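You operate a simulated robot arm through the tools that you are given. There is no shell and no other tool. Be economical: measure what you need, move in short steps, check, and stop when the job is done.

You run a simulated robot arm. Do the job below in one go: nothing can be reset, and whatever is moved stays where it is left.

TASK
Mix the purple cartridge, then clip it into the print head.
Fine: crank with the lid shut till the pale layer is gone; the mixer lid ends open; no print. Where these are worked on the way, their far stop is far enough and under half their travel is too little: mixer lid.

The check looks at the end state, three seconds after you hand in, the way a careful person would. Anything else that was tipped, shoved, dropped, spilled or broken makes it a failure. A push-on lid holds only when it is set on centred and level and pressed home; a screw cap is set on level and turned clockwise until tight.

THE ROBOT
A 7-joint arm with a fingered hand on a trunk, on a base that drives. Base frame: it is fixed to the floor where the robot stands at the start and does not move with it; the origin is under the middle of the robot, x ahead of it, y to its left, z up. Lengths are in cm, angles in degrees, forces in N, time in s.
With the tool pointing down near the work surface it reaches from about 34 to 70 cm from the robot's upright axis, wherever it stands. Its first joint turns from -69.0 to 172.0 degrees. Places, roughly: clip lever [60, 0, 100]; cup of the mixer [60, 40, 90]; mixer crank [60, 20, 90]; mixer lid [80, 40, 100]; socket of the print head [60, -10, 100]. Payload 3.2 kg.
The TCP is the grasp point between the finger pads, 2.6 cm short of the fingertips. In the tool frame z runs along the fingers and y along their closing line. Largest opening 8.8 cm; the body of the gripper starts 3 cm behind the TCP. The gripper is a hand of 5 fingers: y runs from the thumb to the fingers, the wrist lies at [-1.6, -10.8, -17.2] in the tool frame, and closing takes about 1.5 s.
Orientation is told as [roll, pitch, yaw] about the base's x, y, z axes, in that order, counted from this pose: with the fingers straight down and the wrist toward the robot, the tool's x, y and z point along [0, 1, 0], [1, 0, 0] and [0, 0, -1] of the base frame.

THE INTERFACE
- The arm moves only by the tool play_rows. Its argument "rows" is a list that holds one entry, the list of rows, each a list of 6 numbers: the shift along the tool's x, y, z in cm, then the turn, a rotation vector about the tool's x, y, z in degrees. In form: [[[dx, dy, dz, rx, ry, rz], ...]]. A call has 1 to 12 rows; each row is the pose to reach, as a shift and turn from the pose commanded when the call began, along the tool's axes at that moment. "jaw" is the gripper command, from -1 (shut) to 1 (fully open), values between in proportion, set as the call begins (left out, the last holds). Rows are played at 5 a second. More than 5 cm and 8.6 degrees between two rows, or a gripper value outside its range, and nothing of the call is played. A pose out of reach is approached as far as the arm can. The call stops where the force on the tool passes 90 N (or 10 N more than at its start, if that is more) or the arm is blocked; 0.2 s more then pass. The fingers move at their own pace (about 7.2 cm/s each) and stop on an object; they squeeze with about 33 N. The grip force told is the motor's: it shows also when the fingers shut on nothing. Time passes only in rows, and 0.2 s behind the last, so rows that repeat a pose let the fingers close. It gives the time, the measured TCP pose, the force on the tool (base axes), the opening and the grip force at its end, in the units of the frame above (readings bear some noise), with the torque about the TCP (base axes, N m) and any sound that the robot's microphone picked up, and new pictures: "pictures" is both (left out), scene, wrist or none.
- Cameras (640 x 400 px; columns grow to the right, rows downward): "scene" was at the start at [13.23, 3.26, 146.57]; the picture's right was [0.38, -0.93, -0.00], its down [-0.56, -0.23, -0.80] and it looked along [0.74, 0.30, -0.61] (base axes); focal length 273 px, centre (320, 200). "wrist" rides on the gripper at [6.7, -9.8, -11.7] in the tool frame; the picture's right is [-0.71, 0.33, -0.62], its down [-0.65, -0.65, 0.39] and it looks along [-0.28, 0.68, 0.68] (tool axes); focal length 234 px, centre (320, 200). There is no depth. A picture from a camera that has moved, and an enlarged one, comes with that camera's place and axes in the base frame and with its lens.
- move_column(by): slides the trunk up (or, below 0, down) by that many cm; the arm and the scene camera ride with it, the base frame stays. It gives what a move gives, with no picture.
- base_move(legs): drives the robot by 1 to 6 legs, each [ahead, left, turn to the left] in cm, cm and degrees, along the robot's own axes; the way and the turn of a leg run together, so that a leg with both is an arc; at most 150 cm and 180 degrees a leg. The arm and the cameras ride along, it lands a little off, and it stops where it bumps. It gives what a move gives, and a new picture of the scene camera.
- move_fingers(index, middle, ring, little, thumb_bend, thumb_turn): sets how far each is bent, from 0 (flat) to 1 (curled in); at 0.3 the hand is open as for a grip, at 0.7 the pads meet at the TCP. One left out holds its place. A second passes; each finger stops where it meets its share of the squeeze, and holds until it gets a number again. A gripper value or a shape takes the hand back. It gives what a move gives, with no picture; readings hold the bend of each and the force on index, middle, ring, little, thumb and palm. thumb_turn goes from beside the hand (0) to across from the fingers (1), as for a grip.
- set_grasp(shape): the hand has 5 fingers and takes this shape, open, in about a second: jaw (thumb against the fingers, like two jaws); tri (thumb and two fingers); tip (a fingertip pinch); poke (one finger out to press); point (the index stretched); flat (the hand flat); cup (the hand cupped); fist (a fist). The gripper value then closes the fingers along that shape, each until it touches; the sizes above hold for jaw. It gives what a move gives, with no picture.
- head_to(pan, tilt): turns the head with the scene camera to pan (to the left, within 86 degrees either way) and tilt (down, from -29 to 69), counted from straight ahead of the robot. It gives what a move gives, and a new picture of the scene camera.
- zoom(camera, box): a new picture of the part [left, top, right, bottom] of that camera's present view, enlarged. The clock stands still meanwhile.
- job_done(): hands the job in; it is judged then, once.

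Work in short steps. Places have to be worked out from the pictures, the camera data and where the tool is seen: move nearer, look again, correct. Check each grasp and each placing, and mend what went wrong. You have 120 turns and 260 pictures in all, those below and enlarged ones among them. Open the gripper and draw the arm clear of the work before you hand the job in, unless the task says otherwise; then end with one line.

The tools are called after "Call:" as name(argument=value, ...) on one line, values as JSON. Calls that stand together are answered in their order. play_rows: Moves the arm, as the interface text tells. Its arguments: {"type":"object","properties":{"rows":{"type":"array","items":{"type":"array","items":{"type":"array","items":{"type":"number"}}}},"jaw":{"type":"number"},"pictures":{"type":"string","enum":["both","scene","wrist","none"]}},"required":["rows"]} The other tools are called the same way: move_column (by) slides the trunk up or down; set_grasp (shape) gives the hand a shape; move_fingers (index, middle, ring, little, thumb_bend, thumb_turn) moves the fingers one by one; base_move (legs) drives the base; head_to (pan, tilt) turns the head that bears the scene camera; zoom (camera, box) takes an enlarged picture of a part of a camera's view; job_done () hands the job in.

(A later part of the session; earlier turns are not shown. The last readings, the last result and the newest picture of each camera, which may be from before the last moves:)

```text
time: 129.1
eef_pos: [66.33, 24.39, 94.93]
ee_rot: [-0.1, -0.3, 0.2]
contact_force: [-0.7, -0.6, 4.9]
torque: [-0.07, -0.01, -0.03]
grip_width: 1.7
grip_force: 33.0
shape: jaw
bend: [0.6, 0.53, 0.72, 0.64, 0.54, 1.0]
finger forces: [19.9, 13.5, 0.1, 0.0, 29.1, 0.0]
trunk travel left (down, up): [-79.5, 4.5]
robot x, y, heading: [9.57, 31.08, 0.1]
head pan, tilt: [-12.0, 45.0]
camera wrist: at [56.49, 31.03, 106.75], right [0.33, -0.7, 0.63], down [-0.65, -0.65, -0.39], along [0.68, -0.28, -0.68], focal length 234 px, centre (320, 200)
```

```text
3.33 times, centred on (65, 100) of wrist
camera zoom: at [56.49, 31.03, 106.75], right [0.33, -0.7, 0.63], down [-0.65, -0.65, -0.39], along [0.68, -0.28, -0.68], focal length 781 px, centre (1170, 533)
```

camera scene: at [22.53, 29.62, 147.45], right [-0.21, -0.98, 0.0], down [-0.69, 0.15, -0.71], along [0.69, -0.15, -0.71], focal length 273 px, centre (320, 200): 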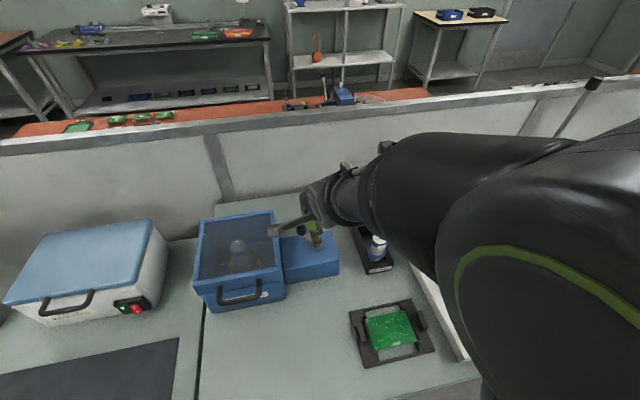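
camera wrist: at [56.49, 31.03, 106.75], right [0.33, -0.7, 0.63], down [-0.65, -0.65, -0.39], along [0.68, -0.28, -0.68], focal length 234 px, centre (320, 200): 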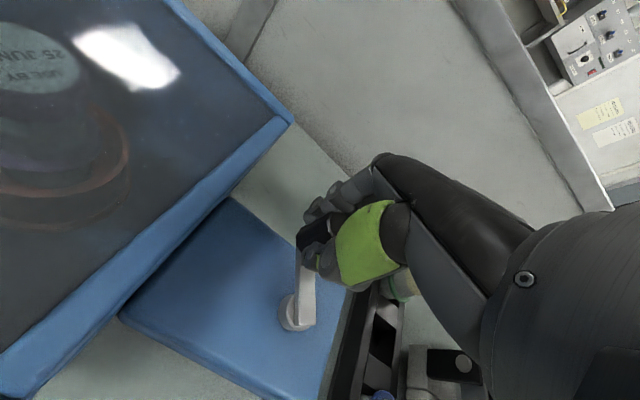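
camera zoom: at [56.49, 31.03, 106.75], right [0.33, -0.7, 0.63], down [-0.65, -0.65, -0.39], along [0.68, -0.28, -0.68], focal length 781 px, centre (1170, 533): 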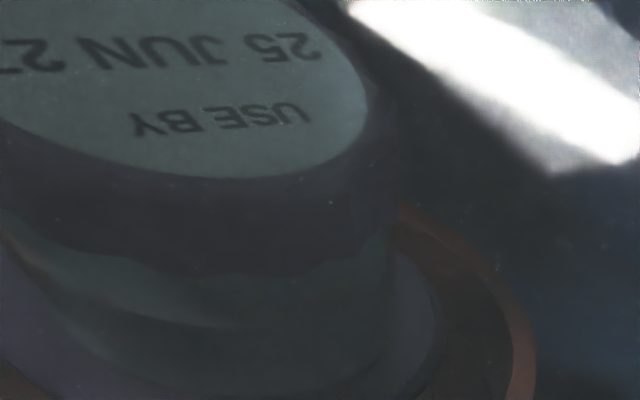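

17 turns in all and the look no longer changes. I release the knob, rise, and drive left and slightly back to reopen the lid.

Call:
play_rows(rows=[[[0, 0, 0, 0, 0, 0], [0, 0, 0, 0, 0, 0], [0, 0, 0, 0, 0, 0], [0, 0, -3, 0, 0, 0], [0, 0, -7, 0, 0, 0], [0, -4, -10, 0, 0, 0], [0, -8, -13, 0, 0, 0], [0, -10, -15, 0, 0, 0]]], jaw=0.3, pictures="none")

Call:
base_move(legs=[[-6, 0, 0], [0, 22, 0]])

Call:
zoom(camera="wrist", box=[0, 0, 640, 400])

```text
time: 130.9
eef_pos: [58.03, 24.73, 106.54]
ee_rot: [0.1, 3.2, 0.9]
contact_force: [0.0, 0.8, 0.2]
torque: [-0.03, 0.01, -0.01]
grip_width: 5.72
grip_force: 0.0
shape: jaw
bend: [0.43, 0.37, 0.71, 0.42, 0.09, 0.99]
finger forces: [0.0, 0.1, 0.0, 0.0, 0.1, 0.0]
out of reach, approached as far as the arm can: row 7, 8
trunk travel left (down, up): [-79.5, 4.5]
robot x, y, heading: [9.62, 31.31, -0.0]
head pan, tilt: [-12.0, 45.0]
```

```text
time: 133.2
eef_pos: [51.87, 46.78, 106.77]
ee_rot: [0.2, 3.1, 1.1]
contact_force: [0.9, -1.3, -0.6]
torque: [0.03, 0.01, 0.03]
grip_width: 5.7
grip_force: 0.1
shape: jaw
bend: [0.43, 0.37, 0.71, 0.42, 0.09, 0.99]
finger forces: [0.0, 0.0, 0.1, 0.1, 0.0, 0.0]
trunk travel left (down, up): [-79.5, 4.5]
robot x, y, heading: [3.12, 53.42, 0.2]
head pan, tilt: [-12.0, 45.0]
camera scene: at [16.41, 51.57, 147.45], right [-0.2, -0.98, 0.0], down [-0.69, 0.14, -0.71], along [0.69, -0.14, -0.71], focal length 273 px, centre (320, 200)
```

scene: 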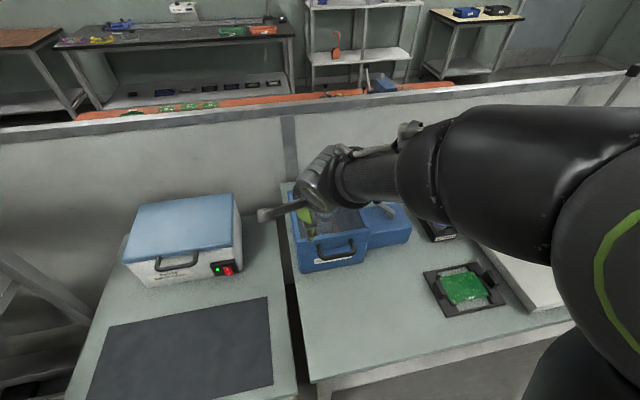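

```text
1.00 times, centred on (320, 200) of wrist (not enlarged: the box is as wide or as high as the picture)
camera zoom: at [42.57, 53.27, 119.1], right [0.38, -0.7, 0.6], down [-0.66, -0.66, -0.35], along [0.65, -0.26, -0.71], focal length 234 px, centre (320, 200)
```

zoom: 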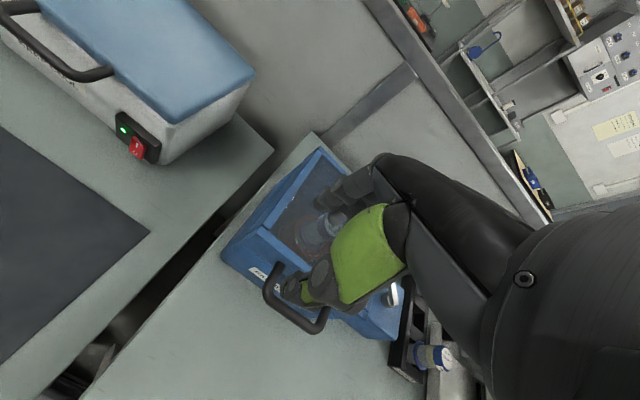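

Handle bar now ≈(50.6, 40.2, 93). I bring the hand above it and straighten.

Call:
play_rows(rows=[[[-2.2, -0.4, 2, -1, 0, 0.4], [-4.4, -0.8, 4, -2, 0, 0.8], [-6.5, -1.1, 6, -3, 0, 1.1], [-6.5, -1.1, 8, -3, 0, 1.1], [-6.5, -1.1, 8, -3, 0, 1.1]]], pictures="none")

Call:
zoom(camera="wrist", box=[180, 150, 400, 330])

Call:
zoom(camera="scene", box=[270, 160, 400, 290])

```text
time: 134.4
eef_pos: [50.34, 40.53, 99.06]
ee_rot: [0.2, -0.1, 0.0]
contact_force: [-1.3, -0.1, 10.0]
torque: [-0.16, -0.35, -0.04]
grip_width: 5.66
grip_force: 0.0
shape: jaw
bend: [0.43, 0.36, 0.71, 0.42, 0.09, 0.99]
finger forces: [0.0, 10.1, 0.0, 0.0, 0.0, 0.0]
trunk travel left (down, up): [-79.5, 4.5]
robot x, y, heading: [3.48, 53.19, 0.5]
head pan, tilt: [-12.0, 45.0]
```

```text
2.22 times, centred on (290, 240) of wrist
camera zoom: at [40.52, 47.17, 110.84], right [0.33, -0.71, 0.62], down [-0.65, -0.65, -0.39], along [0.68, -0.28, -0.68], focal length 520 px, centre (387, 111)
```

zoom: 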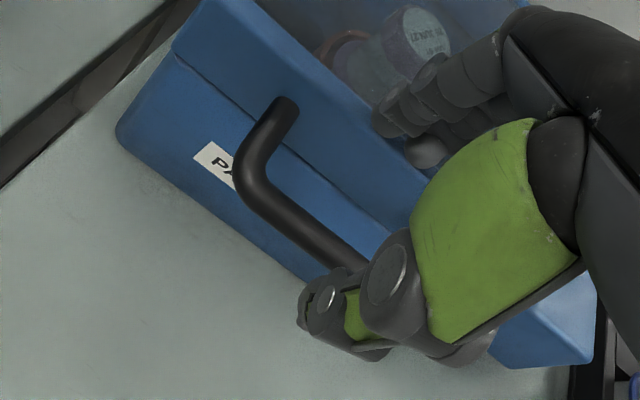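

```text
3.08 times, centred on (335, 225) of scene
camera zoom: at [16.2, 51.56, 147.48], right [-0.2, -0.98, 0.0], down [-0.69, 0.14, -0.71], along [0.69, -0.14, -0.71], focal length 841 px, centre (274, 123)
```

zoom: 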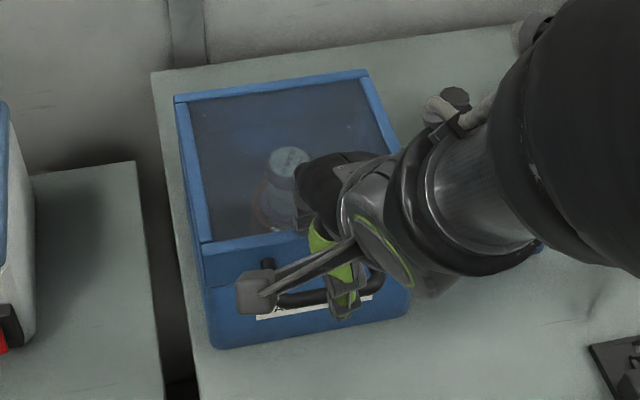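

A finger rests on the lid top, so the opening is too wide for the gap behind the bar. I lift, narrow the opening to ~2.6 cm, and lower again over the bar.

Call:
play_rows(rows=[[[0, 0, -1.5, 0, 0, 0], [0, 0, -2, 0, 0, 0], [0, 0, -2, 0, 0, 0], [0, 0, -2, 0, 0, 0], [0, 0, 0, 0, 0, 0], [0, 0, 1, 0, 0, 0], [0, 0, 1.6, 0, 0, 0], [0, 0, 1.6, 0, 0, 0]]], jaw=-0.38, pictures="none")

Call:
zoom(camera="wrist", box=[180, 150, 400, 330])

```text
time: 136.2
eef_pos: [50.13, 40.42, 97.97]
ee_rot: [0.2, -1.0, -0.1]
contact_force: [-0.1, -2.2, 36.9]
torque: [-0.39, -1.2, -0.07]
grip_width: 2.89
grip_force: 0.1
shape: jaw
bend: [0.57, 0.49, 0.73, 0.56, 0.42, 1.0]
finger forces: [0.0, 35.5, 0.1, 0.1, 0.0, 0.0]
trunk travel left (down, up): [-79.5, 4.5]
robot x, y, heading: [3.06, 53.19, 0.4]
head pan, tilt: [-12.0, 45.0]
```

```text
2.22 times, centred on (290, 240) of wrist
camera zoom: at [40.33, 47.11, 109.62], right [0.32, -0.71, 0.63], down [-0.65, -0.65, -0.4], along [0.69, -0.28, -0.67], focal length 520 px, centre (387, 111)
```

zoom: 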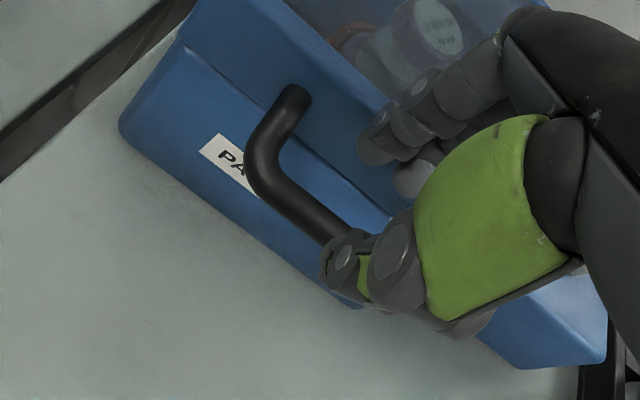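

The fingers cannot get down behind the bar vertically. I'll instead come from the front with the hand tilted 45° forward, thumb under the bar. First I rise, drive back 15 cm and tilt.

Call:
play_rows(rows=[[[0, 0, -3, 0, 0, 0], [0, 0, -7, 0, 0, 0], [0, 0, -9, 0, 0, 0]]], pictures="none")

Call:
base_move(legs=[[-15, 0, 0]])

Call:
play_rows(rows=[[[0, 1, 0, -8, 0, 0], [0, 2, 0, -16, 0, 0], [0, 3, 0, -24, 0, 0], [0, 4, 0, -32, 0, 0], [0, 5, 0, -40, 0, 0], [0, 5, 0, -45, 0, 0], [0, 5, 0, -45, 0, 0]]], jaw=0.1)

```text
time: 137.0
eef_pos: [50.3, 40.46, 102.27]
ee_rot: [0.2, 0.3, 0.0]
contact_force: [0.8, 1.0, -0.5]
torque: [0.03, 0.0, 0.0]
grip_width: 2.73
grip_force: 0.1
shape: jaw
bend: [0.57, 0.51, 0.73, 0.56, 0.42, 1.0]
finger forces: [0.0, 0.1, 0.0, 0.1, 0.1, 0.1]
out of reach, approached as far as the arm can: row 2, 3
trunk travel left (down, up): [-79.5, 4.5]
robot x, y, heading: [3.17, 52.98, 0.2]
head pan, tilt: [-12.0, 45.0]
```

```text
time: 138.4
eef_pos: [35.26, 40.36, 102.42]
ee_rot: [0.2, 0.1, 0.1]
contact_force: [-0.6, 0.5, -0.3]
torque: [0.03, -0.01, 0.01]
grip_width: 2.74
grip_force: 0.0
shape: jaw
bend: [0.57, 0.51, 0.73, 0.56, 0.42, 1.0]
finger forces: [0.1, 0.1, 0.0, 0.1, 0.0, 0.1]
trunk travel left (down, up): [-79.5, 4.5]
robot x, y, heading: [-11.48, 53.12, 0.2]
head pan, tilt: [-12.0, 45.0]
camera scene: at [1.44, 51.51, 147.44], right [-0.2, -0.98, 0.0], down [-0.69, 0.14, -0.71], along [0.69, -0.14, -0.71], focal length 273 px, centre (320, 200)
```

scene: 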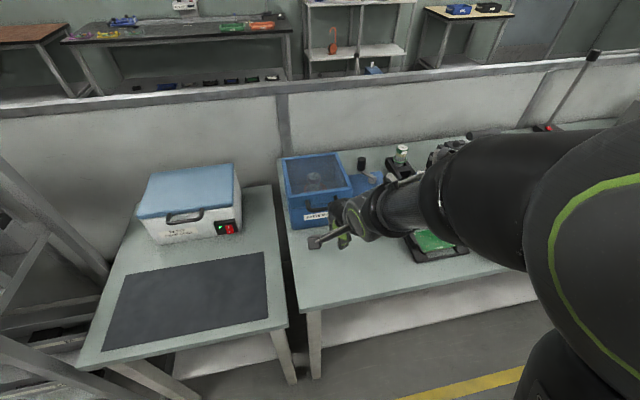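

```text
time: 140.0
eef_pos: [40.15, 40.14, 102.37]
ee_rot: [0.1, -44.9, -0.1]
contact_force: [0.1, 0.3, -0.1]
torque: [0.0, -0.01, -0.02]
grip_width: 4.79
grip_force: 0.1
shape: jaw
bend: [0.48, 0.4, 0.73, 0.46, 0.33, 0.99]
finger forces: [0.0, 0.1, 0.1, 0.0, 0.0, 0.1]
trunk travel left (down, up): [-79.5, 4.5]
robot x, y, heading: [-12.04, 52.82, 0.2]
head pan, tilt: [-12.0, 45.0]
camera scene: at [1.35, 51.53, 147.45], right [-0.2, -0.98, 0.0], down [-0.69, 0.14, -0.71], along [0.69, -0.14, -0.71], focal length 273 px, centre (320, 200)
camera wrist: at [25.01, 46.9, 103.95], right [-0.21, -0.71, 0.67], down [-0.19, -0.65, -0.74], along [0.96, -0.28, 0.0], focal length 234 px, centre (320, 200)
```

scene: 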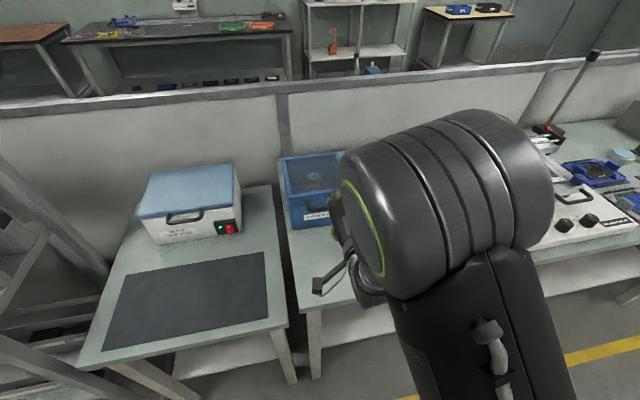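
wrist: 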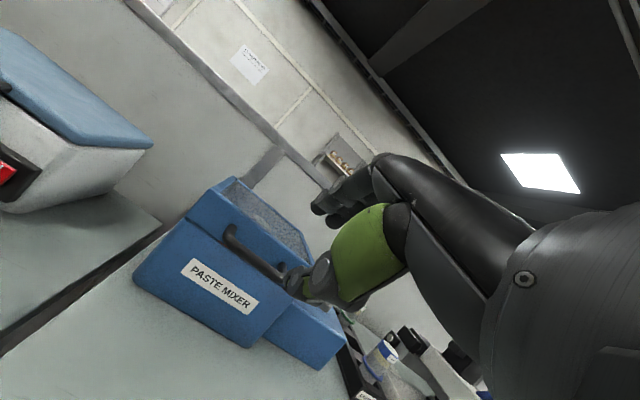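

Good posture. I zoom to fix the bar's height.

Call:
zoom(camera="wrist", box=[190, 160, 400, 330])

```text
2.35 times, centred on (295, 245) of wrist
camera zoom: at [25.01, 46.9, 103.95], right [-0.21, -0.71, 0.67], down [-0.19, -0.65, -0.74], along [0.96, -0.28, 0.0], focal length 551 px, centre (379, 94)
```

zoom: 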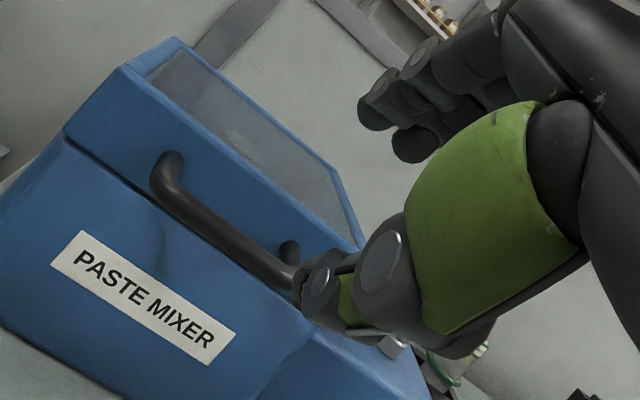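

Bar ≈(50.5, 40.4, 94.1), lid face ≈54. I advance so that the bar lies between thumb (below) and fingers (above/behind).

Call:
play_rows(rows=[[[0.1, 0.5, 3, 0, 0, 0], [0.2, 1, 6, 0, 0, 0], [0.2, 1.4, 9, 0, 0, 0], [0.2, 1.45, 11, 0, 0, 0], [0.2, 1.45, 12.2, 0, 0, 0], [0.2, 1.45, 12.2, 0, 0, 0]]], jaw=-0.18, pictures="none")

Call:
zoom(camera="wrist", box=[190, 160, 400, 330])

```text
time: 141.4
eef_pos: [49.67, 40.41, 94.98]
ee_rot: [0.2, -45.2, -0.1]
contact_force: [-8.3, -0.1, 4.3]
torque: [-0.01, -0.23, -0.03]
grip_width: 3.51
grip_force: 0.1
shape: jaw
bend: [0.55, 0.47, 0.73, 0.52, 0.38, 1.0]
finger forces: [3.5, 6.1, 0.0, 0.0, 0.1, 0.1]
trunk travel left (down, up): [-79.5, 4.5]
robot x, y, heading: [-11.9, 53.25, 0.4]
head pan, tilt: [-12.0, 45.0]
```

```text
2.35 times, centred on (295, 245) of wrist
camera zoom: at [34.6, 47.2, 96.43], right [-0.21, -0.71, 0.67], down [-0.19, -0.65, -0.74], along [0.96, -0.28, 0.0], focal length 551 px, centre (379, 94)
```

zoom: 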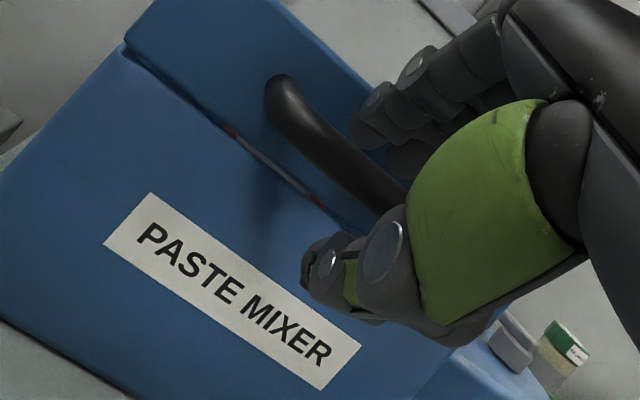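

Thumb is under the bar. I close to a snug cage and lift the lid along its arc to about 35°.

Call:
play_rows(rows=[[[0, 0, 0, 0, 0, 0], [0, 0, 0, 0, 0, 0], [0, 0, 0, 0, 0, 0], [0, 0, 0, 0, 0, 0], [0, 1.5, -1.1, 0, 0, 0], [0, 3.06, -2.13, 0, 0, 0], [0, 4.8, -3, 0, 0, 0], [0, 6.58, -3.75, 0, 0, 0], [0, 8.4, -4.35, 0, 0, 0], [0, 10.3, -4.8, 0, 0, 0], [0, 10.3, -4.8, 0, 0, 0]]], jaw=-0.6)

```text
time: 143.8
eef_pos: [53.83, 40.52, 105.45]
ee_rot: [0.1, -44.9, -0.2]
contact_force: [-2.2, -0.4, -1.5]
torque: [-0.02, 0.02, -0.01]
grip_width: 1.8
grip_force: 0.1
shape: jaw
bend: [0.62, 0.57, 0.73, 0.61, 0.47, 1.0]
finger forces: [0.0, 0.0, 0.0, 0.0, 2.0, 0.0]
trunk travel left (down, up): [-79.5, 4.5]
robot x, y, heading: [-11.47, 53.31, 0.2]
head pan, tilt: [-12.0, 45.0]
camera scene: at [1.34, 51.52, 147.45], right [-0.2, -0.98, 0.0], down [-0.69, 0.14, -0.71], along [0.69, -0.14, -0.71], focal length 273 px, centre (320, 200)
camera wrist: at [38.72, 47.16, 106.93], right [-0.21, -0.71, 0.67], down [-0.19, -0.65, -0.74], along [0.96, -0.28, 0.0], focal length 234 px, centre (320, 200)
```

scene: 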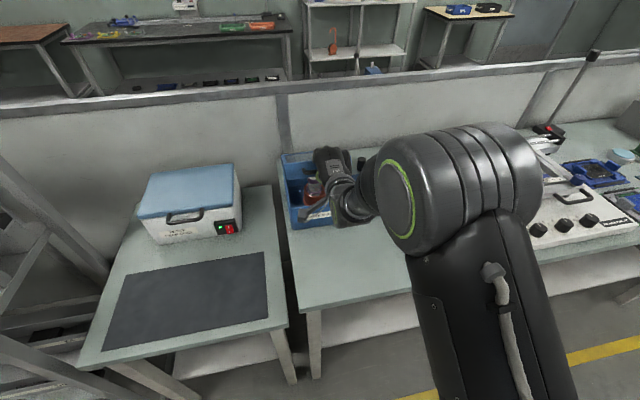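
wrist: 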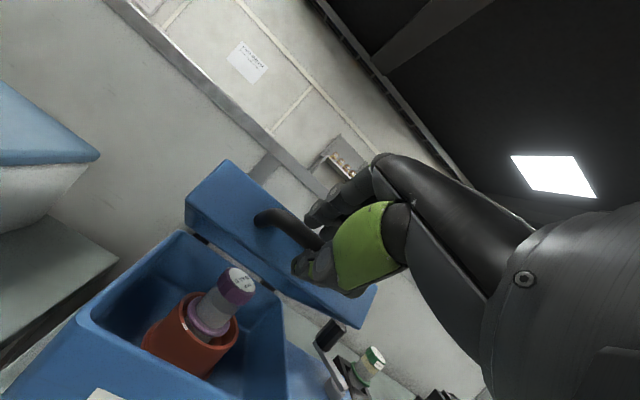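

The lid rises well. I check the cartridge in plain light now.

Call:
zoom(camera="wrist", box=[150, 250, 280, 370])

```text
3.33 times, centred on (215, 310) of wrist
camera zoom: at [38.72, 47.16, 106.93], right [-0.21, -0.71, 0.67], down [-0.19, -0.65, -0.74], along [0.96, -0.28, 0.0], focal length 781 px, centre (670, -167)
```

zoom: 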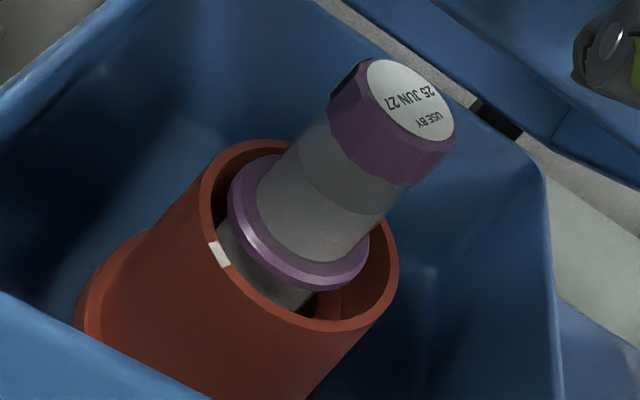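

The pale layer is gone — uniformly mixed. I keep raising the lid toward vertical.

Call:
play_rows(rows=[[[0, 1.9, -0.2, 0, 0, 0], [0, 3.87, -0.34, 0, 0, 0], [0, 5.8, -0.2, 0, 0, 0], [0, 7.74, 0, 0, 0, 0], [0, 9.6, 0.4, 0, 0, 0], [0, 11.5, 1, 0, 0, 0], [0, 13.2, 1.8, 0, 0, 0], [0, 15.0, 2.65, 0, 0, 0], [0, 15.0, 2.65, 0, 0, 0]]])

```text
time: 145.8
eef_pos: [66.09, 40.47, 114.06]
ee_rot: [0.2, -44.8, -0.2]
contact_force: [0.0, 0.4, -2.4]
torque: [0.01, -0.03, 0.03]
grip_width: 1.79
grip_force: 0.1
shape: jaw
bend: [0.62, 0.57, 0.73, 0.61, 0.48, 1.0]
finger forces: [0.0, 0.0, 0.1, 0.1, 1.1, 0.0]
trunk travel left (down, up): [-79.5, 4.5]
robot x, y, heading: [-11.52, 53.37, 0.1]
head pan, tilt: [-12.0, 45.0]
camera scene: at [1.37, 51.52, 147.44], right [-0.2, -0.98, 0.0], down [-0.69, 0.14, -0.71], along [0.69, -0.14, -0.71], focal length 273 px, centre (320, 200)
camera wrist: at [50.92, 47.14, 115.64], right [-0.21, -0.71, 0.67], down [-0.19, -0.65, -0.74], along [0.96, -0.28, 0.0], focal length 234 px, centre (320, 200)
```

scene: 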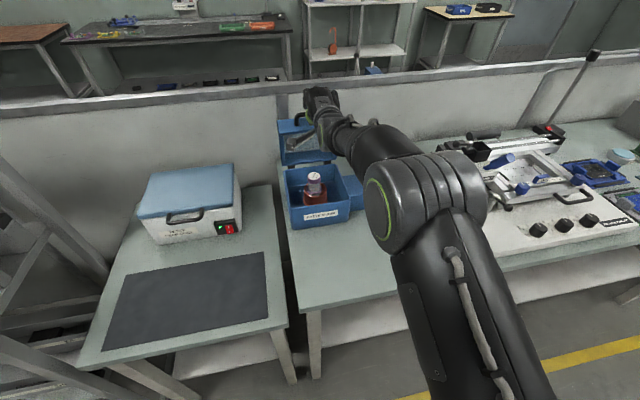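
wrist: 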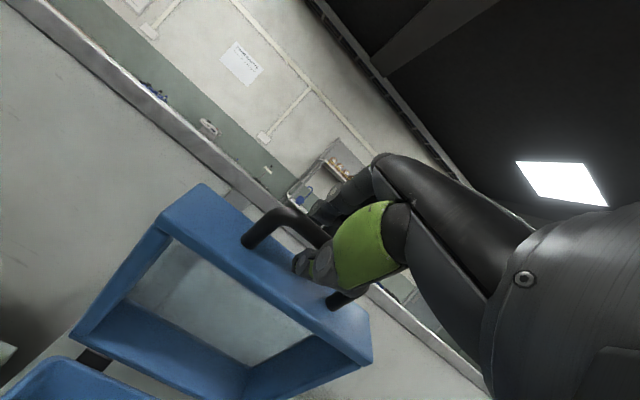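

Almost vertical. I carry on past vertical to the back stop.

Call:
play_rows(rows=[[[0, 1.63, 1.06, 0, 0, 0], [0, 3.19, 2.23, 0, 0, 0], [0, 4.6, 3.54, 0, 0, 0], [0, 5.93, 4.96, 0, 0, 0], [0, 7.1, 6.5, 0, 0, 0], [0, 8.0, 7.8, 0, 0, 0], [0, 8.0, 7.8, 0, 0, 0]]])

```text
time: 147.4
eef_pos: [70.37, 40.53, 114.73]
ee_rot: [0.1, -44.8, -0.1]
contact_force: [-1.0, 0.3, -2.0]
torque: [-0.02, 0.0, -0.01]
grip_width: 1.8
grip_force: 0.1
shape: jaw
bend: [0.62, 0.57, 0.73, 0.61, 0.48, 1.0]
finger forces: [0.1, 0.0, 0.0, 0.0, 1.4, 0.1]
out of reach, approached as far as the arm can: row 3, 4, 5, 6, 7
trunk travel left (down, up): [-79.5, 4.5]
robot x, y, heading: [-11.52, 53.37, -0.1]
head pan, tilt: [-12.0, 45.0]
camera scene: at [1.41, 51.55, 147.44], right [-0.2, -0.98, 0.0], down [-0.69, 0.14, -0.71], along [0.69, -0.14, -0.71], focal length 273 px, centre (320, 200)
camera wrist: at [55.2, 47.25, 116.27], right [-0.2, -0.71, 0.67], down [-0.19, -0.65, -0.74], along [0.96, -0.28, 0.0], focal length 234 px, centre (320, 200)
```

scene: 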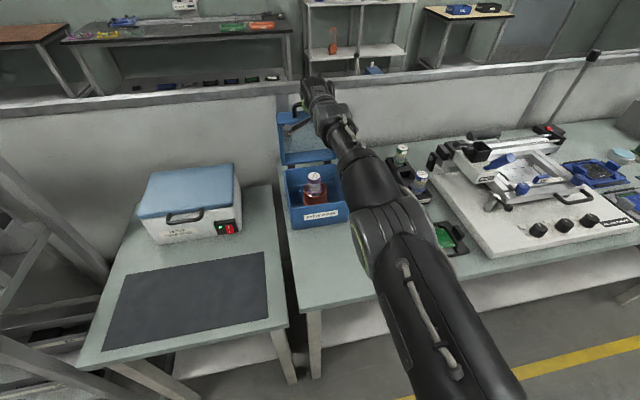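
wrist: 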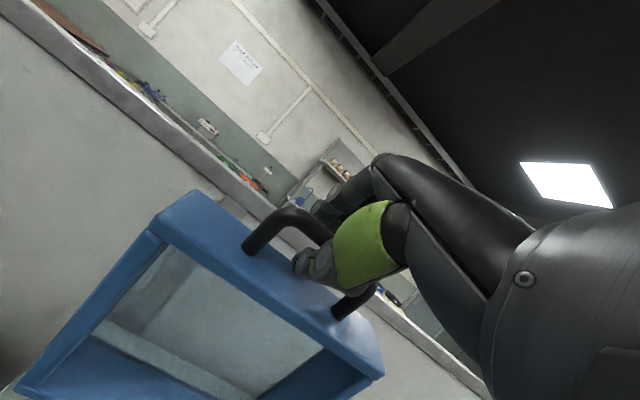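

The arm is at its reach; I drive the base 7 cm ahead to carry the lid on to its back stop.

Call:
base_move(legs=[[7, 0, 0]])

Call:
zoom(camera="wrist", box=[0, 0, 640, 400])

```text
time: 148.4
eef_pos: [77.14, 40.52, 114.79]
ee_rot: [0.3, -44.9, -0.2]
contact_force: [0.4, -1.0, -0.2]
torque: [0.01, -0.02, 0.03]
grip_width: 1.76
grip_force: 0.2
shape: jaw
bend: [0.62, 0.57, 0.73, 0.61, 0.48, 1.0]
finger forces: [0.0, 0.0, 0.0, 0.1, 0.5, 0.0]
trunk travel left (down, up): [-79.5, 4.5]
robot x, y, heading: [-4.71, 53.03, 0.4]
head pan, tilt: [-12.0, 45.0]
camera scene: at [8.21, 51.54, 147.45], right [-0.2, -0.98, 0.0], down [-0.69, 0.14, -0.71], along [0.69, -0.14, -0.71], focal length 273 px, centre (320, 200)
```

scene: 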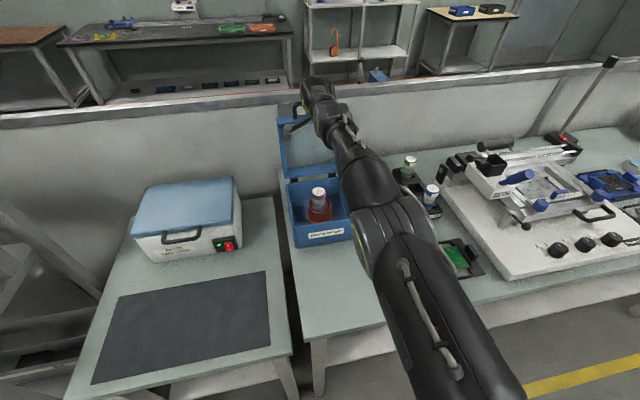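

```text
1.00 times, centred on (320, 200) of wrist (not enlarged: the box is as wide or as high as the picture)
camera zoom: at [62.01, 47.22, 116.33], right [-0.21, -0.71, 0.67], down [-0.19, -0.65, -0.74], along [0.96, -0.28, 0.0], focal length 234 px, centre (320, 200)
```

zoom: 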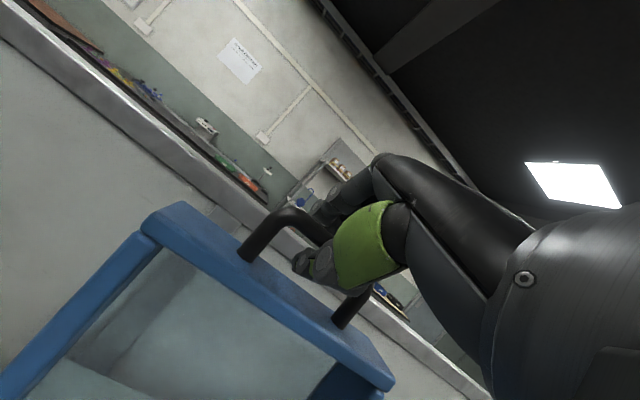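

The lid is about at its back stop. I nudge it, open the hand, and withdraw backwards-up.

Call:
play_rows(rows=[[[0, 0.6, 0.6, 0, 0, 0], [0, 0.6, 0.6, 0, 0, 0]]], pictures="none")

Call:
play_rows(rows=[[[0, 0, 0, 0, 0, 0], [0, 0, 0, 0, 0, 0], [0, 0, 0, 0, 0, 0], [0, 0, -2, 0, 0, 0], [0, 0, -5, 0, 0, 0], [0, 0, -9, 0, 0, 0], [0, -3, -12, 0, 0, 0], [0, -3, -12, 0, 0, 0]]], jaw=0.3)

Call:
zoom(camera="scene", box=[260, 90, 380, 250])

```text
time: 149.0
eef_pos: [77.09, 40.52, 114.65]
ee_rot: [0.3, -44.9, -0.1]
contact_force: [-0.8, -0.1, 0.9]
torque: [0.03, -0.01, 0.02]
grip_width: 1.77
grip_force: 0.0
shape: jaw
bend: [0.62, 0.57, 0.73, 0.61, 0.48, 1.0]
finger forces: [0.0, 0.0, 0.1, 0.1, 0.5, 0.0]
out of reach, approached as far as the arm can: row 1, 2
trunk travel left (down, up): [-79.5, 4.5]
robot x, y, heading: [-5.02, 53.26, 0.3]
head pan, tilt: [-12.0, 45.0]
```

```text
time: 150.8
eef_pos: [66.75, 40.89, 121.31]
ee_rot: [0.3, -44.9, -0.2]
contact_force: [-0.1, -0.6, 0.4]
torque: [0.0, -0.01, 0.02]
grip_width: 5.69
grip_force: 0.0
shape: jaw
bend: [0.44, 0.37, 0.71, 0.42, 0.08, 0.99]
finger forces: [0.0, 0.0, 0.0, 0.0, 0.0, 0.0]
trunk travel left (down, up): [-79.5, 4.5]
robot x, y, heading: [-4.96, 53.08, 0.2]
head pan, tilt: [-12.0, 45.0]
camera scene: at [8.41, 51.52, 147.42], right [-0.2, -0.98, 0.0], down [-0.69, 0.14, -0.71], along [0.69, -0.14, -0.71], focal length 273 px, centre (320, 200)
camera wrist: at [51.66, 47.53, 122.88], right [-0.21, -0.71, 0.67], down [-0.19, -0.65, -0.74], along [0.96, -0.28, 0.0], focal length 234 px, centre (320, 200)
```

scene: 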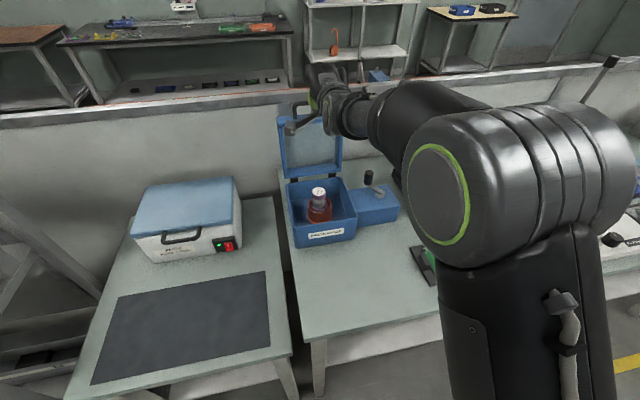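
wrist: 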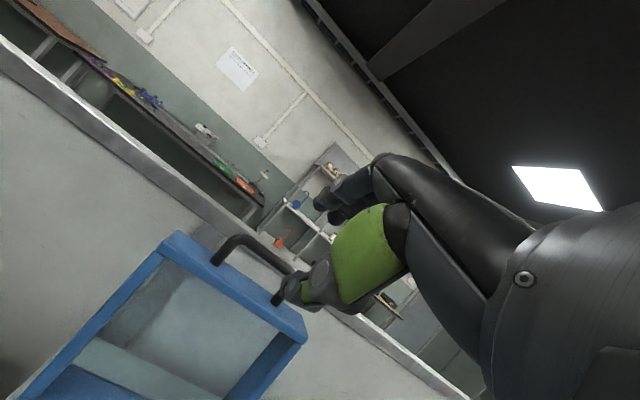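

```text
2.50 times, centred on (320, 170) of scene
camera zoom: at [8.41, 51.52, 147.42], right [-0.2, -0.98, 0.0], down [-0.69, 0.14, -0.71], along [0.69, -0.14, -0.71], focal length 684 px, centre (320, 275)
```

zoom: 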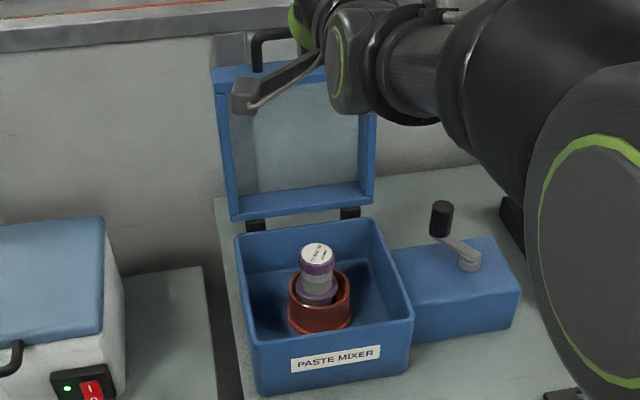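

Lid stands open. I bring the hand back and upright again, then drive a little right and ahead to fetch the cartridge.

Call:
play_rows(rows=[[[0, -2, -2, 8, 0, 0], [0, -4, -4, 16, 0, 0], [0, -6, -6, 24, 0, 0], [0, -7.5, -7.5, 32, 0, 0], [0, -9, -9, 40, 0, 0], [0, -9.5, -9.5, 45, 0, 0], [0, -9.5, -9.5, 45, 0, 0]]], pictures="none")

Call:
base_move(legs=[[7, -10, 0]])

Call:
head_to(pan=0, tilt=45)

```text
time: 152.4
eef_pos: [53.32, 40.89, 121.21]
ee_rot: [0.1, 0.2, 0.0]
contact_force: [-0.4, 0.3, 0.1]
torque: [0.01, -0.02, -0.02]
grip_width: 5.7
grip_force: 0.0
shape: jaw
bend: [0.44, 0.37, 0.71, 0.42, 0.08, 0.99]
finger forces: [0.1, 0.0, 0.0, 0.0, 0.1, 0.0]
trunk travel left (down, up): [-79.5, 4.5]
robot x, y, heading: [-5.25, 53.03, 0.0]
head pan, tilt: [-12.0, 45.0]
```

```text
time: 153.6
eef_pos: [60.27, 31.01, 121.19]
ee_rot: [0.1, 0.0, 0.2]
contact_force: [0.8, 0.4, -0.2]
torque: [0.05, 0.0, -0.02]
grip_width: 5.66
grip_force: 0.0
shape: jaw
bend: [0.44, 0.37, 0.71, 0.42, 0.08, 0.99]
finger forces: [0.0, 0.1, 0.1, 0.0, 0.1, 0.1]
trunk travel left (down, up): [-79.5, 4.5]
robot x, y, heading: [2.26, 43.34, 0.5]
head pan, tilt: [-12.0, 45.0]
camera scene: at [15.3, 41.61, 147.45], right [-0.2, -0.98, 0.0], down [-0.69, 0.14, -0.71], along [0.69, -0.14, -0.71], focal length 273 px, centre (320, 200)
```

scene: 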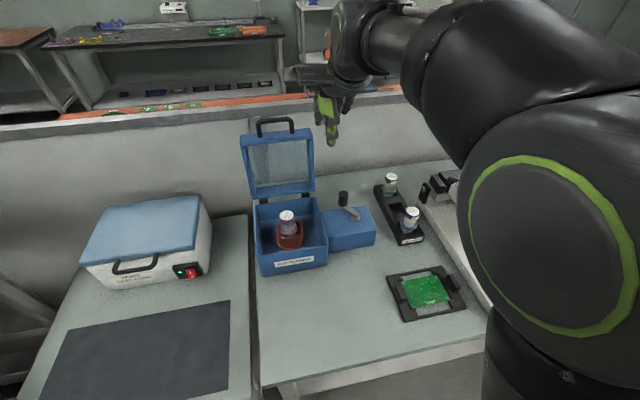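

```text
time: 154.4
eef_pos: [60.53, 30.94, 121.25]
ee_rot: [0.2, 0.1, 0.2]
contact_force: [0.1, -0.3, -0.6]
torque: [0.01, -0.02, -0.03]
grip_width: 5.68
grip_force: 0.0
shape: jaw
bend: [0.44, 0.37, 0.71, 0.42, 0.08, 0.99]
finger forces: [0.1, 0.0, 0.0, 0.1, 0.1, 0.0]
trunk travel left (down, up): [-79.5, 4.5]
robot x, y, heading: [2.11, 43.22, 0.6]
head pan, tilt: [0.0, 45.0]
camera scene: at [15.56, 43.18, 147.44], right [0.01, -1.0, 0.0], down [-0.71, 0.0, -0.71], along [0.71, 0.01, -0.71], focal length 273 px, centre (320, 200)
```

scene: 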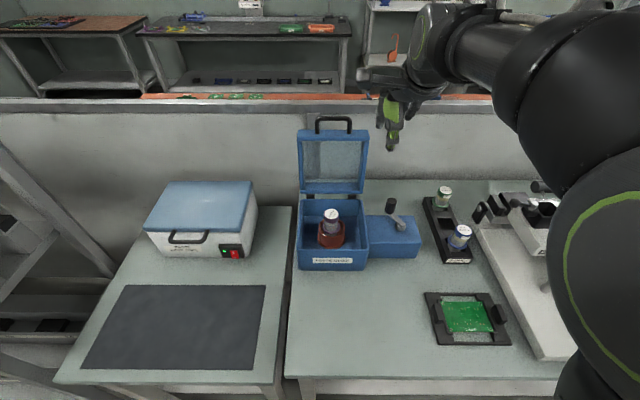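

Now over the cup at height, keeping before the lid.

Call:
play_rows(rows=[[[4, 0.5, 2, 0, 0, 0], [8, 1, 4, 0, 0, 0], [9.4, 1.4, 8, 0, 0, 0], [9.4, 1.6, 12, 0, 0, 0], [9.4, 1.6, 16, 0, 0, 0], [9.4, 1.6, 20, 0, 0, 0], [9.4, 1.6, 20, 0, 0, 0]]], pictures="none", jaw=0.3)

Call:
zoom(camera="wrist", box=[160, 150, 400, 350])

Call:
zoom(camera="scene", box=[280, 170, 390, 280])

```text
time: 156.0
eef_pos: [61.99, 40.31, 101.5]
ee_rot: [0.1, 0.0, 0.2]
contact_force: [-0.3, 0.0, -0.3]
torque: [-0.02, 0.0, -0.01]
grip_width: 5.69
grip_force: 0.0
shape: jaw
bend: [0.44, 0.37, 0.71, 0.42, 0.08, 0.99]
finger forces: [0.0, 0.1, 0.0, 0.0, 0.0, 0.0]
trunk travel left (down, up): [-79.5, 4.5]
robot x, y, heading: [2.1, 43.36, 0.3]
head pan, tilt: [0.0, 45.0]
```

```text
2.00 times, centred on (280, 250) of wrist
camera zoom: at [52.23, 46.89, 113.34], right [0.33, -0.71, 0.62], down [-0.65, -0.65, -0.39], along [0.68, -0.28, -0.68], focal length 468 px, centre (400, 100)
```

zoom: 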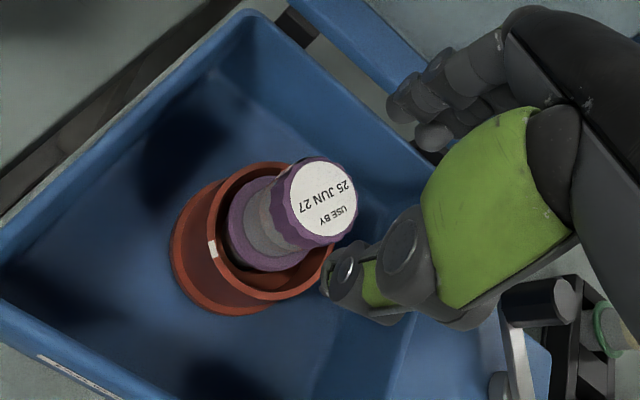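

```text
3.64 times, centred on (335, 225) of scene
camera zoom: at [15.44, 43.22, 147.46], right [0.01, -1.0, 0.0], down [-0.71, -0.01, -0.71], along [0.71, 0.01, -0.71], focal length 994 px, centre (266, 109)
```

zoom: 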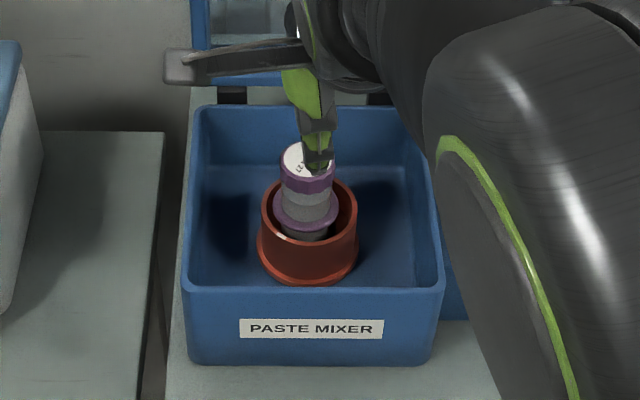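

The cartridge is well placed. I lower to grasp height and close.

Call:
play_rows(rows=[[[0.3, 0.1, 2.5, 0, 0, 0], [0.3, 0.1, 5, 0, 0, 0], [0.3, 0.1, 7.4, 0, 0, 0], [0.3, 0.1, 7.4, 0, 0, 0]]], pictures="none", jaw=0.25)

Call:
play_rows(rows=[[[0, 0, 0, 0, 0, 0], [0, 0, 0, 0, 0, 0], [0, 0, 0, 0, 0, 0], [0, 0, 0, 0, 0, 0], [0, 0, 0, 0, 0, 0], [0, 0, 0, 0, 0, 0], [0, 0, 0, 0, 0, 0]]], jaw=-1, pictures="none")

Call:
zoom(camera="wrist", box=[160, 150, 400, 350])

```text
time: 157.0
eef_pos: [62.06, 40.89, 94.0]
ee_rot: [0.2, 0.1, 0.1]
contact_force: [-0.3, 0.7, 1.0]
torque: [-0.02, -0.02, 0.01]
grip_width: 5.54
grip_force: 0.0
shape: jaw
bend: [0.44, 0.37, 0.72, 0.43, 0.08, 0.99]
finger forces: [0.0, 0.1, 0.0, 0.1, 0.0, 0.0]
trunk travel left (down, up): [-79.5, 4.5]
robot x, y, heading: [2.41, 43.28, 0.5]
head pan, tilt: [0.0, 45.0]
```

```text
time: 158.6
eef_pos: [62.09, 40.92, 94.06]
ee_rot: [0.0, 0.1, 0.2]
contact_force: [-0.7, -0.3, 0.4]
torque: [-0.02, 0.12, -0.01]
grip_width: 3.0
grip_force: 32.7
shape: jaw
bend: [0.55, 0.45, 0.73, 0.59, 0.45, 1.0]
finger forces: [14.1, 10.5, 0.0, 0.0, 26.8, 0.0]
trunk travel left (down, up): [-79.5, 4.5]
robot x, y, heading: [2.18, 42.93, 0.4]
head pan, tilt: [0.0, 45.0]
```

```text
2.00 times, centred on (280, 250) of wrist
camera zoom: at [52.39, 47.58, 105.82], right [0.33, -0.71, 0.62], down [-0.65, -0.65, -0.39], along [0.68, -0.28, -0.68], focal length 468 px, centre (400, 100)
```

zoom: 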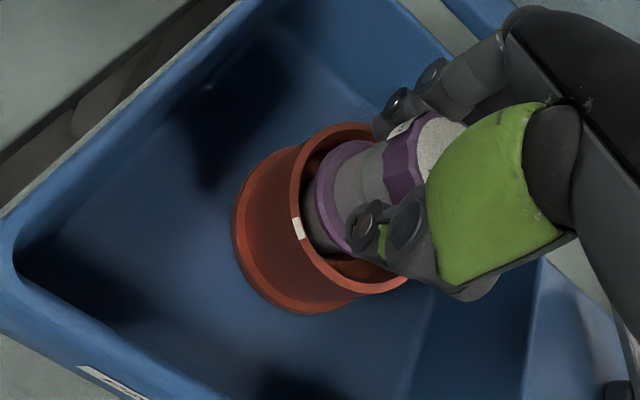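

Firm grip. I lift the cartridge out straight and check it.

Call:
play_rows(rows=[[[0, 0, -2, 0, 0, 0], [0, 0, -5, 0, 0, 0], [0, 0, -9, 0, 0, 0], [0, 0, -13, 0, 0, 0], [0, -2, -17, 0, 0, 0], [0, -4, -19, 0, 0, 0], [0, -4, -19, 0, 0, 0]]], pictures="none")

Call:
zoom(camera="scene", box=[270, 100, 390, 270])

Call:
zoom(camera="wrist", box=[160, 150, 400, 350])

```text
time: 160.2
eef_pos: [58.36, 40.52, 112.79]
ee_rot: [0.1, 0.3, 0.2]
contact_force: [-0.5, 0.2, -3.0]
torque: [0.03, 0.01, 0.0]
grip_width: 2.99
grip_force: 33.4
shape: jaw
bend: [0.55, 0.45, 0.73, 0.59, 0.45, 1.0]
finger forces: [14.6, 11.1, 0.0, 0.0, 26.1, 0.0]
trunk travel left (down, up): [-79.5, 4.5]
robot x, y, heading: [2.07, 43.54, 0.5]
head pan, tilt: [0.0, 45.0]
```

```text
2.35 times, centred on (330, 185) of scene
camera zoom: at [15.71, 43.23, 147.43], right [0.01, -1.0, 0.0], down [-0.71, -0.01, -0.71], along [0.71, 0.01, -0.71], focal length 643 px, centre (296, 235)
```

zoom: 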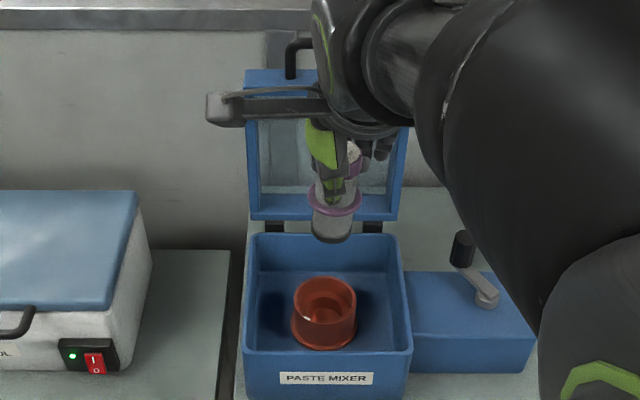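

```text
2.00 times, centred on (280, 250) of wrist
camera zoom: at [48.68, 47.17, 124.64], right [0.34, -0.71, 0.62], down [-0.65, -0.65, -0.39], along [0.68, -0.28, -0.68], focal length 468 px, centre (400, 100)
```

zoom: 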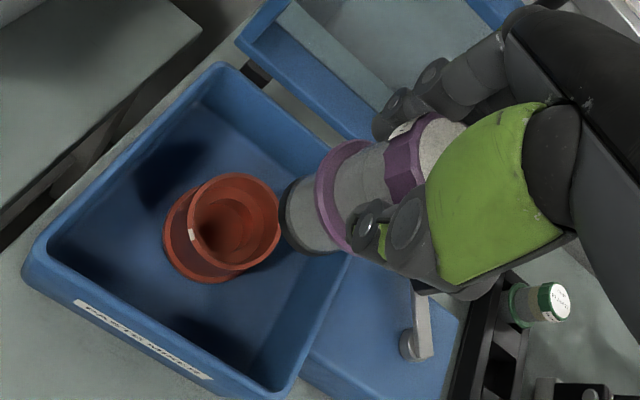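

The cartridge is clean and mixed. I drive 45 cm right to the printer with the cartridge held at ~112 cm height.

Call:
base_move(legs=[[0, -43, 0]])

Call:
zoom(camera="wrist", box=[0, 0, 640, 400])

```text
time: 162.8
eef_pos: [58.5, -2.42, 112.82]
ee_rot: [0.1, 0.1, -0.3]
contact_force: [-0.1, 0.3, -3.2]
torque: [0.01, 0.01, 0.01]
grip_width: 2.99
grip_force: 33.0
shape: jaw
bend: [0.55, 0.45, 0.73, 0.59, 0.45, 1.0]
finger forces: [14.5, 11.0, 0.0, 0.0, 26.1, 0.0]
trunk travel left (down, up): [-79.5, 4.5]
robot x, y, heading: [2.43, 0.61, -0.1]
head pan, tilt: [0.0, 45.0]
camera scene: at [15.7, 0.68, 147.44], right [0.0, -1.0, 0.0], down [-0.71, 0.0, -0.71], along [0.71, 0.0, -0.71], focal length 273 px, centre (320, 200)
```

scene: 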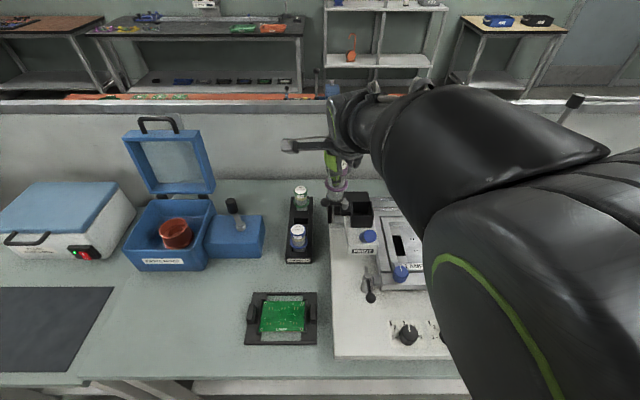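

```text
1.00 times, centred on (320, 200) of wrist (not enlarged: the box is as wide or as high as the picture)
camera zoom: at [48.75, 4.3, 124.66], right [0.33, -0.71, 0.62], down [-0.66, -0.64, -0.39], along [0.68, -0.28, -0.68], focal length 234 px, centre (320, 200)
```

zoom: 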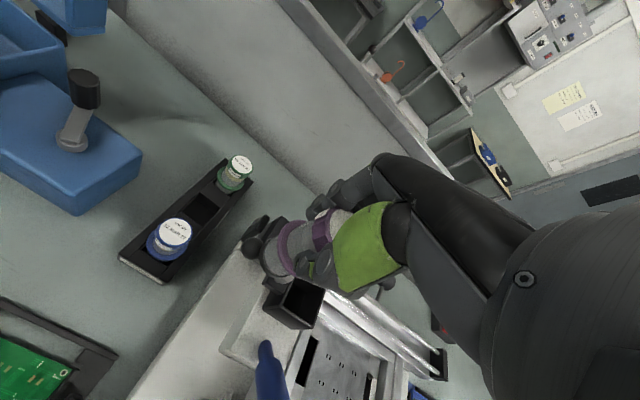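

I zoom on the print head from both cameras to understand the socket and clip lever.

Call:
zoom(camera="scene", box=[300, 160, 420, 300])

Call:
zoom(camera="wrist", box=[210, 180, 360, 340])

```text
2.86 times, centred on (360, 230) of scene
camera zoom: at [15.7, 0.68, 147.44], right [0.0, -1.0, 0.0], down [-0.71, 0.0, -0.71], along [0.71, 0.0, -0.71], focal length 781 px, centre (206, 114)
```

zoom: 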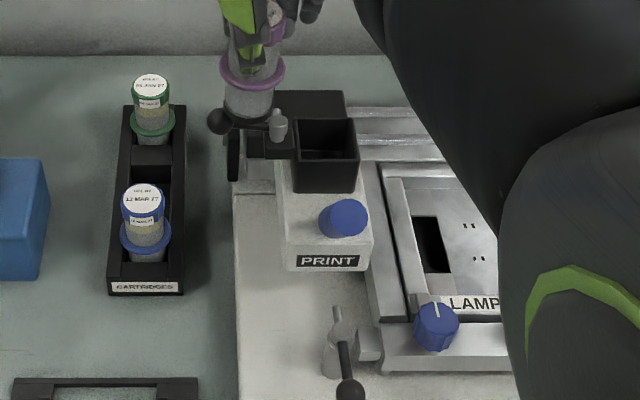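

```text
2.50 times, centred on (285, 260) of wrist
camera zoom: at [48.75, 4.3, 124.66], right [0.33, -0.71, 0.62], down [-0.66, -0.64, -0.39], along [0.68, -0.28, -0.68], focal length 585 px, centre (408, 50)
```

zoom: 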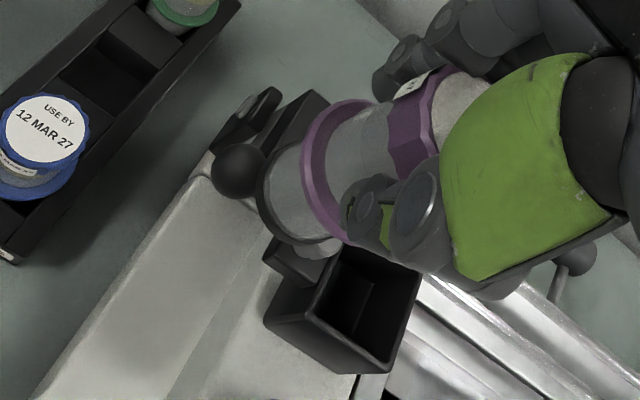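

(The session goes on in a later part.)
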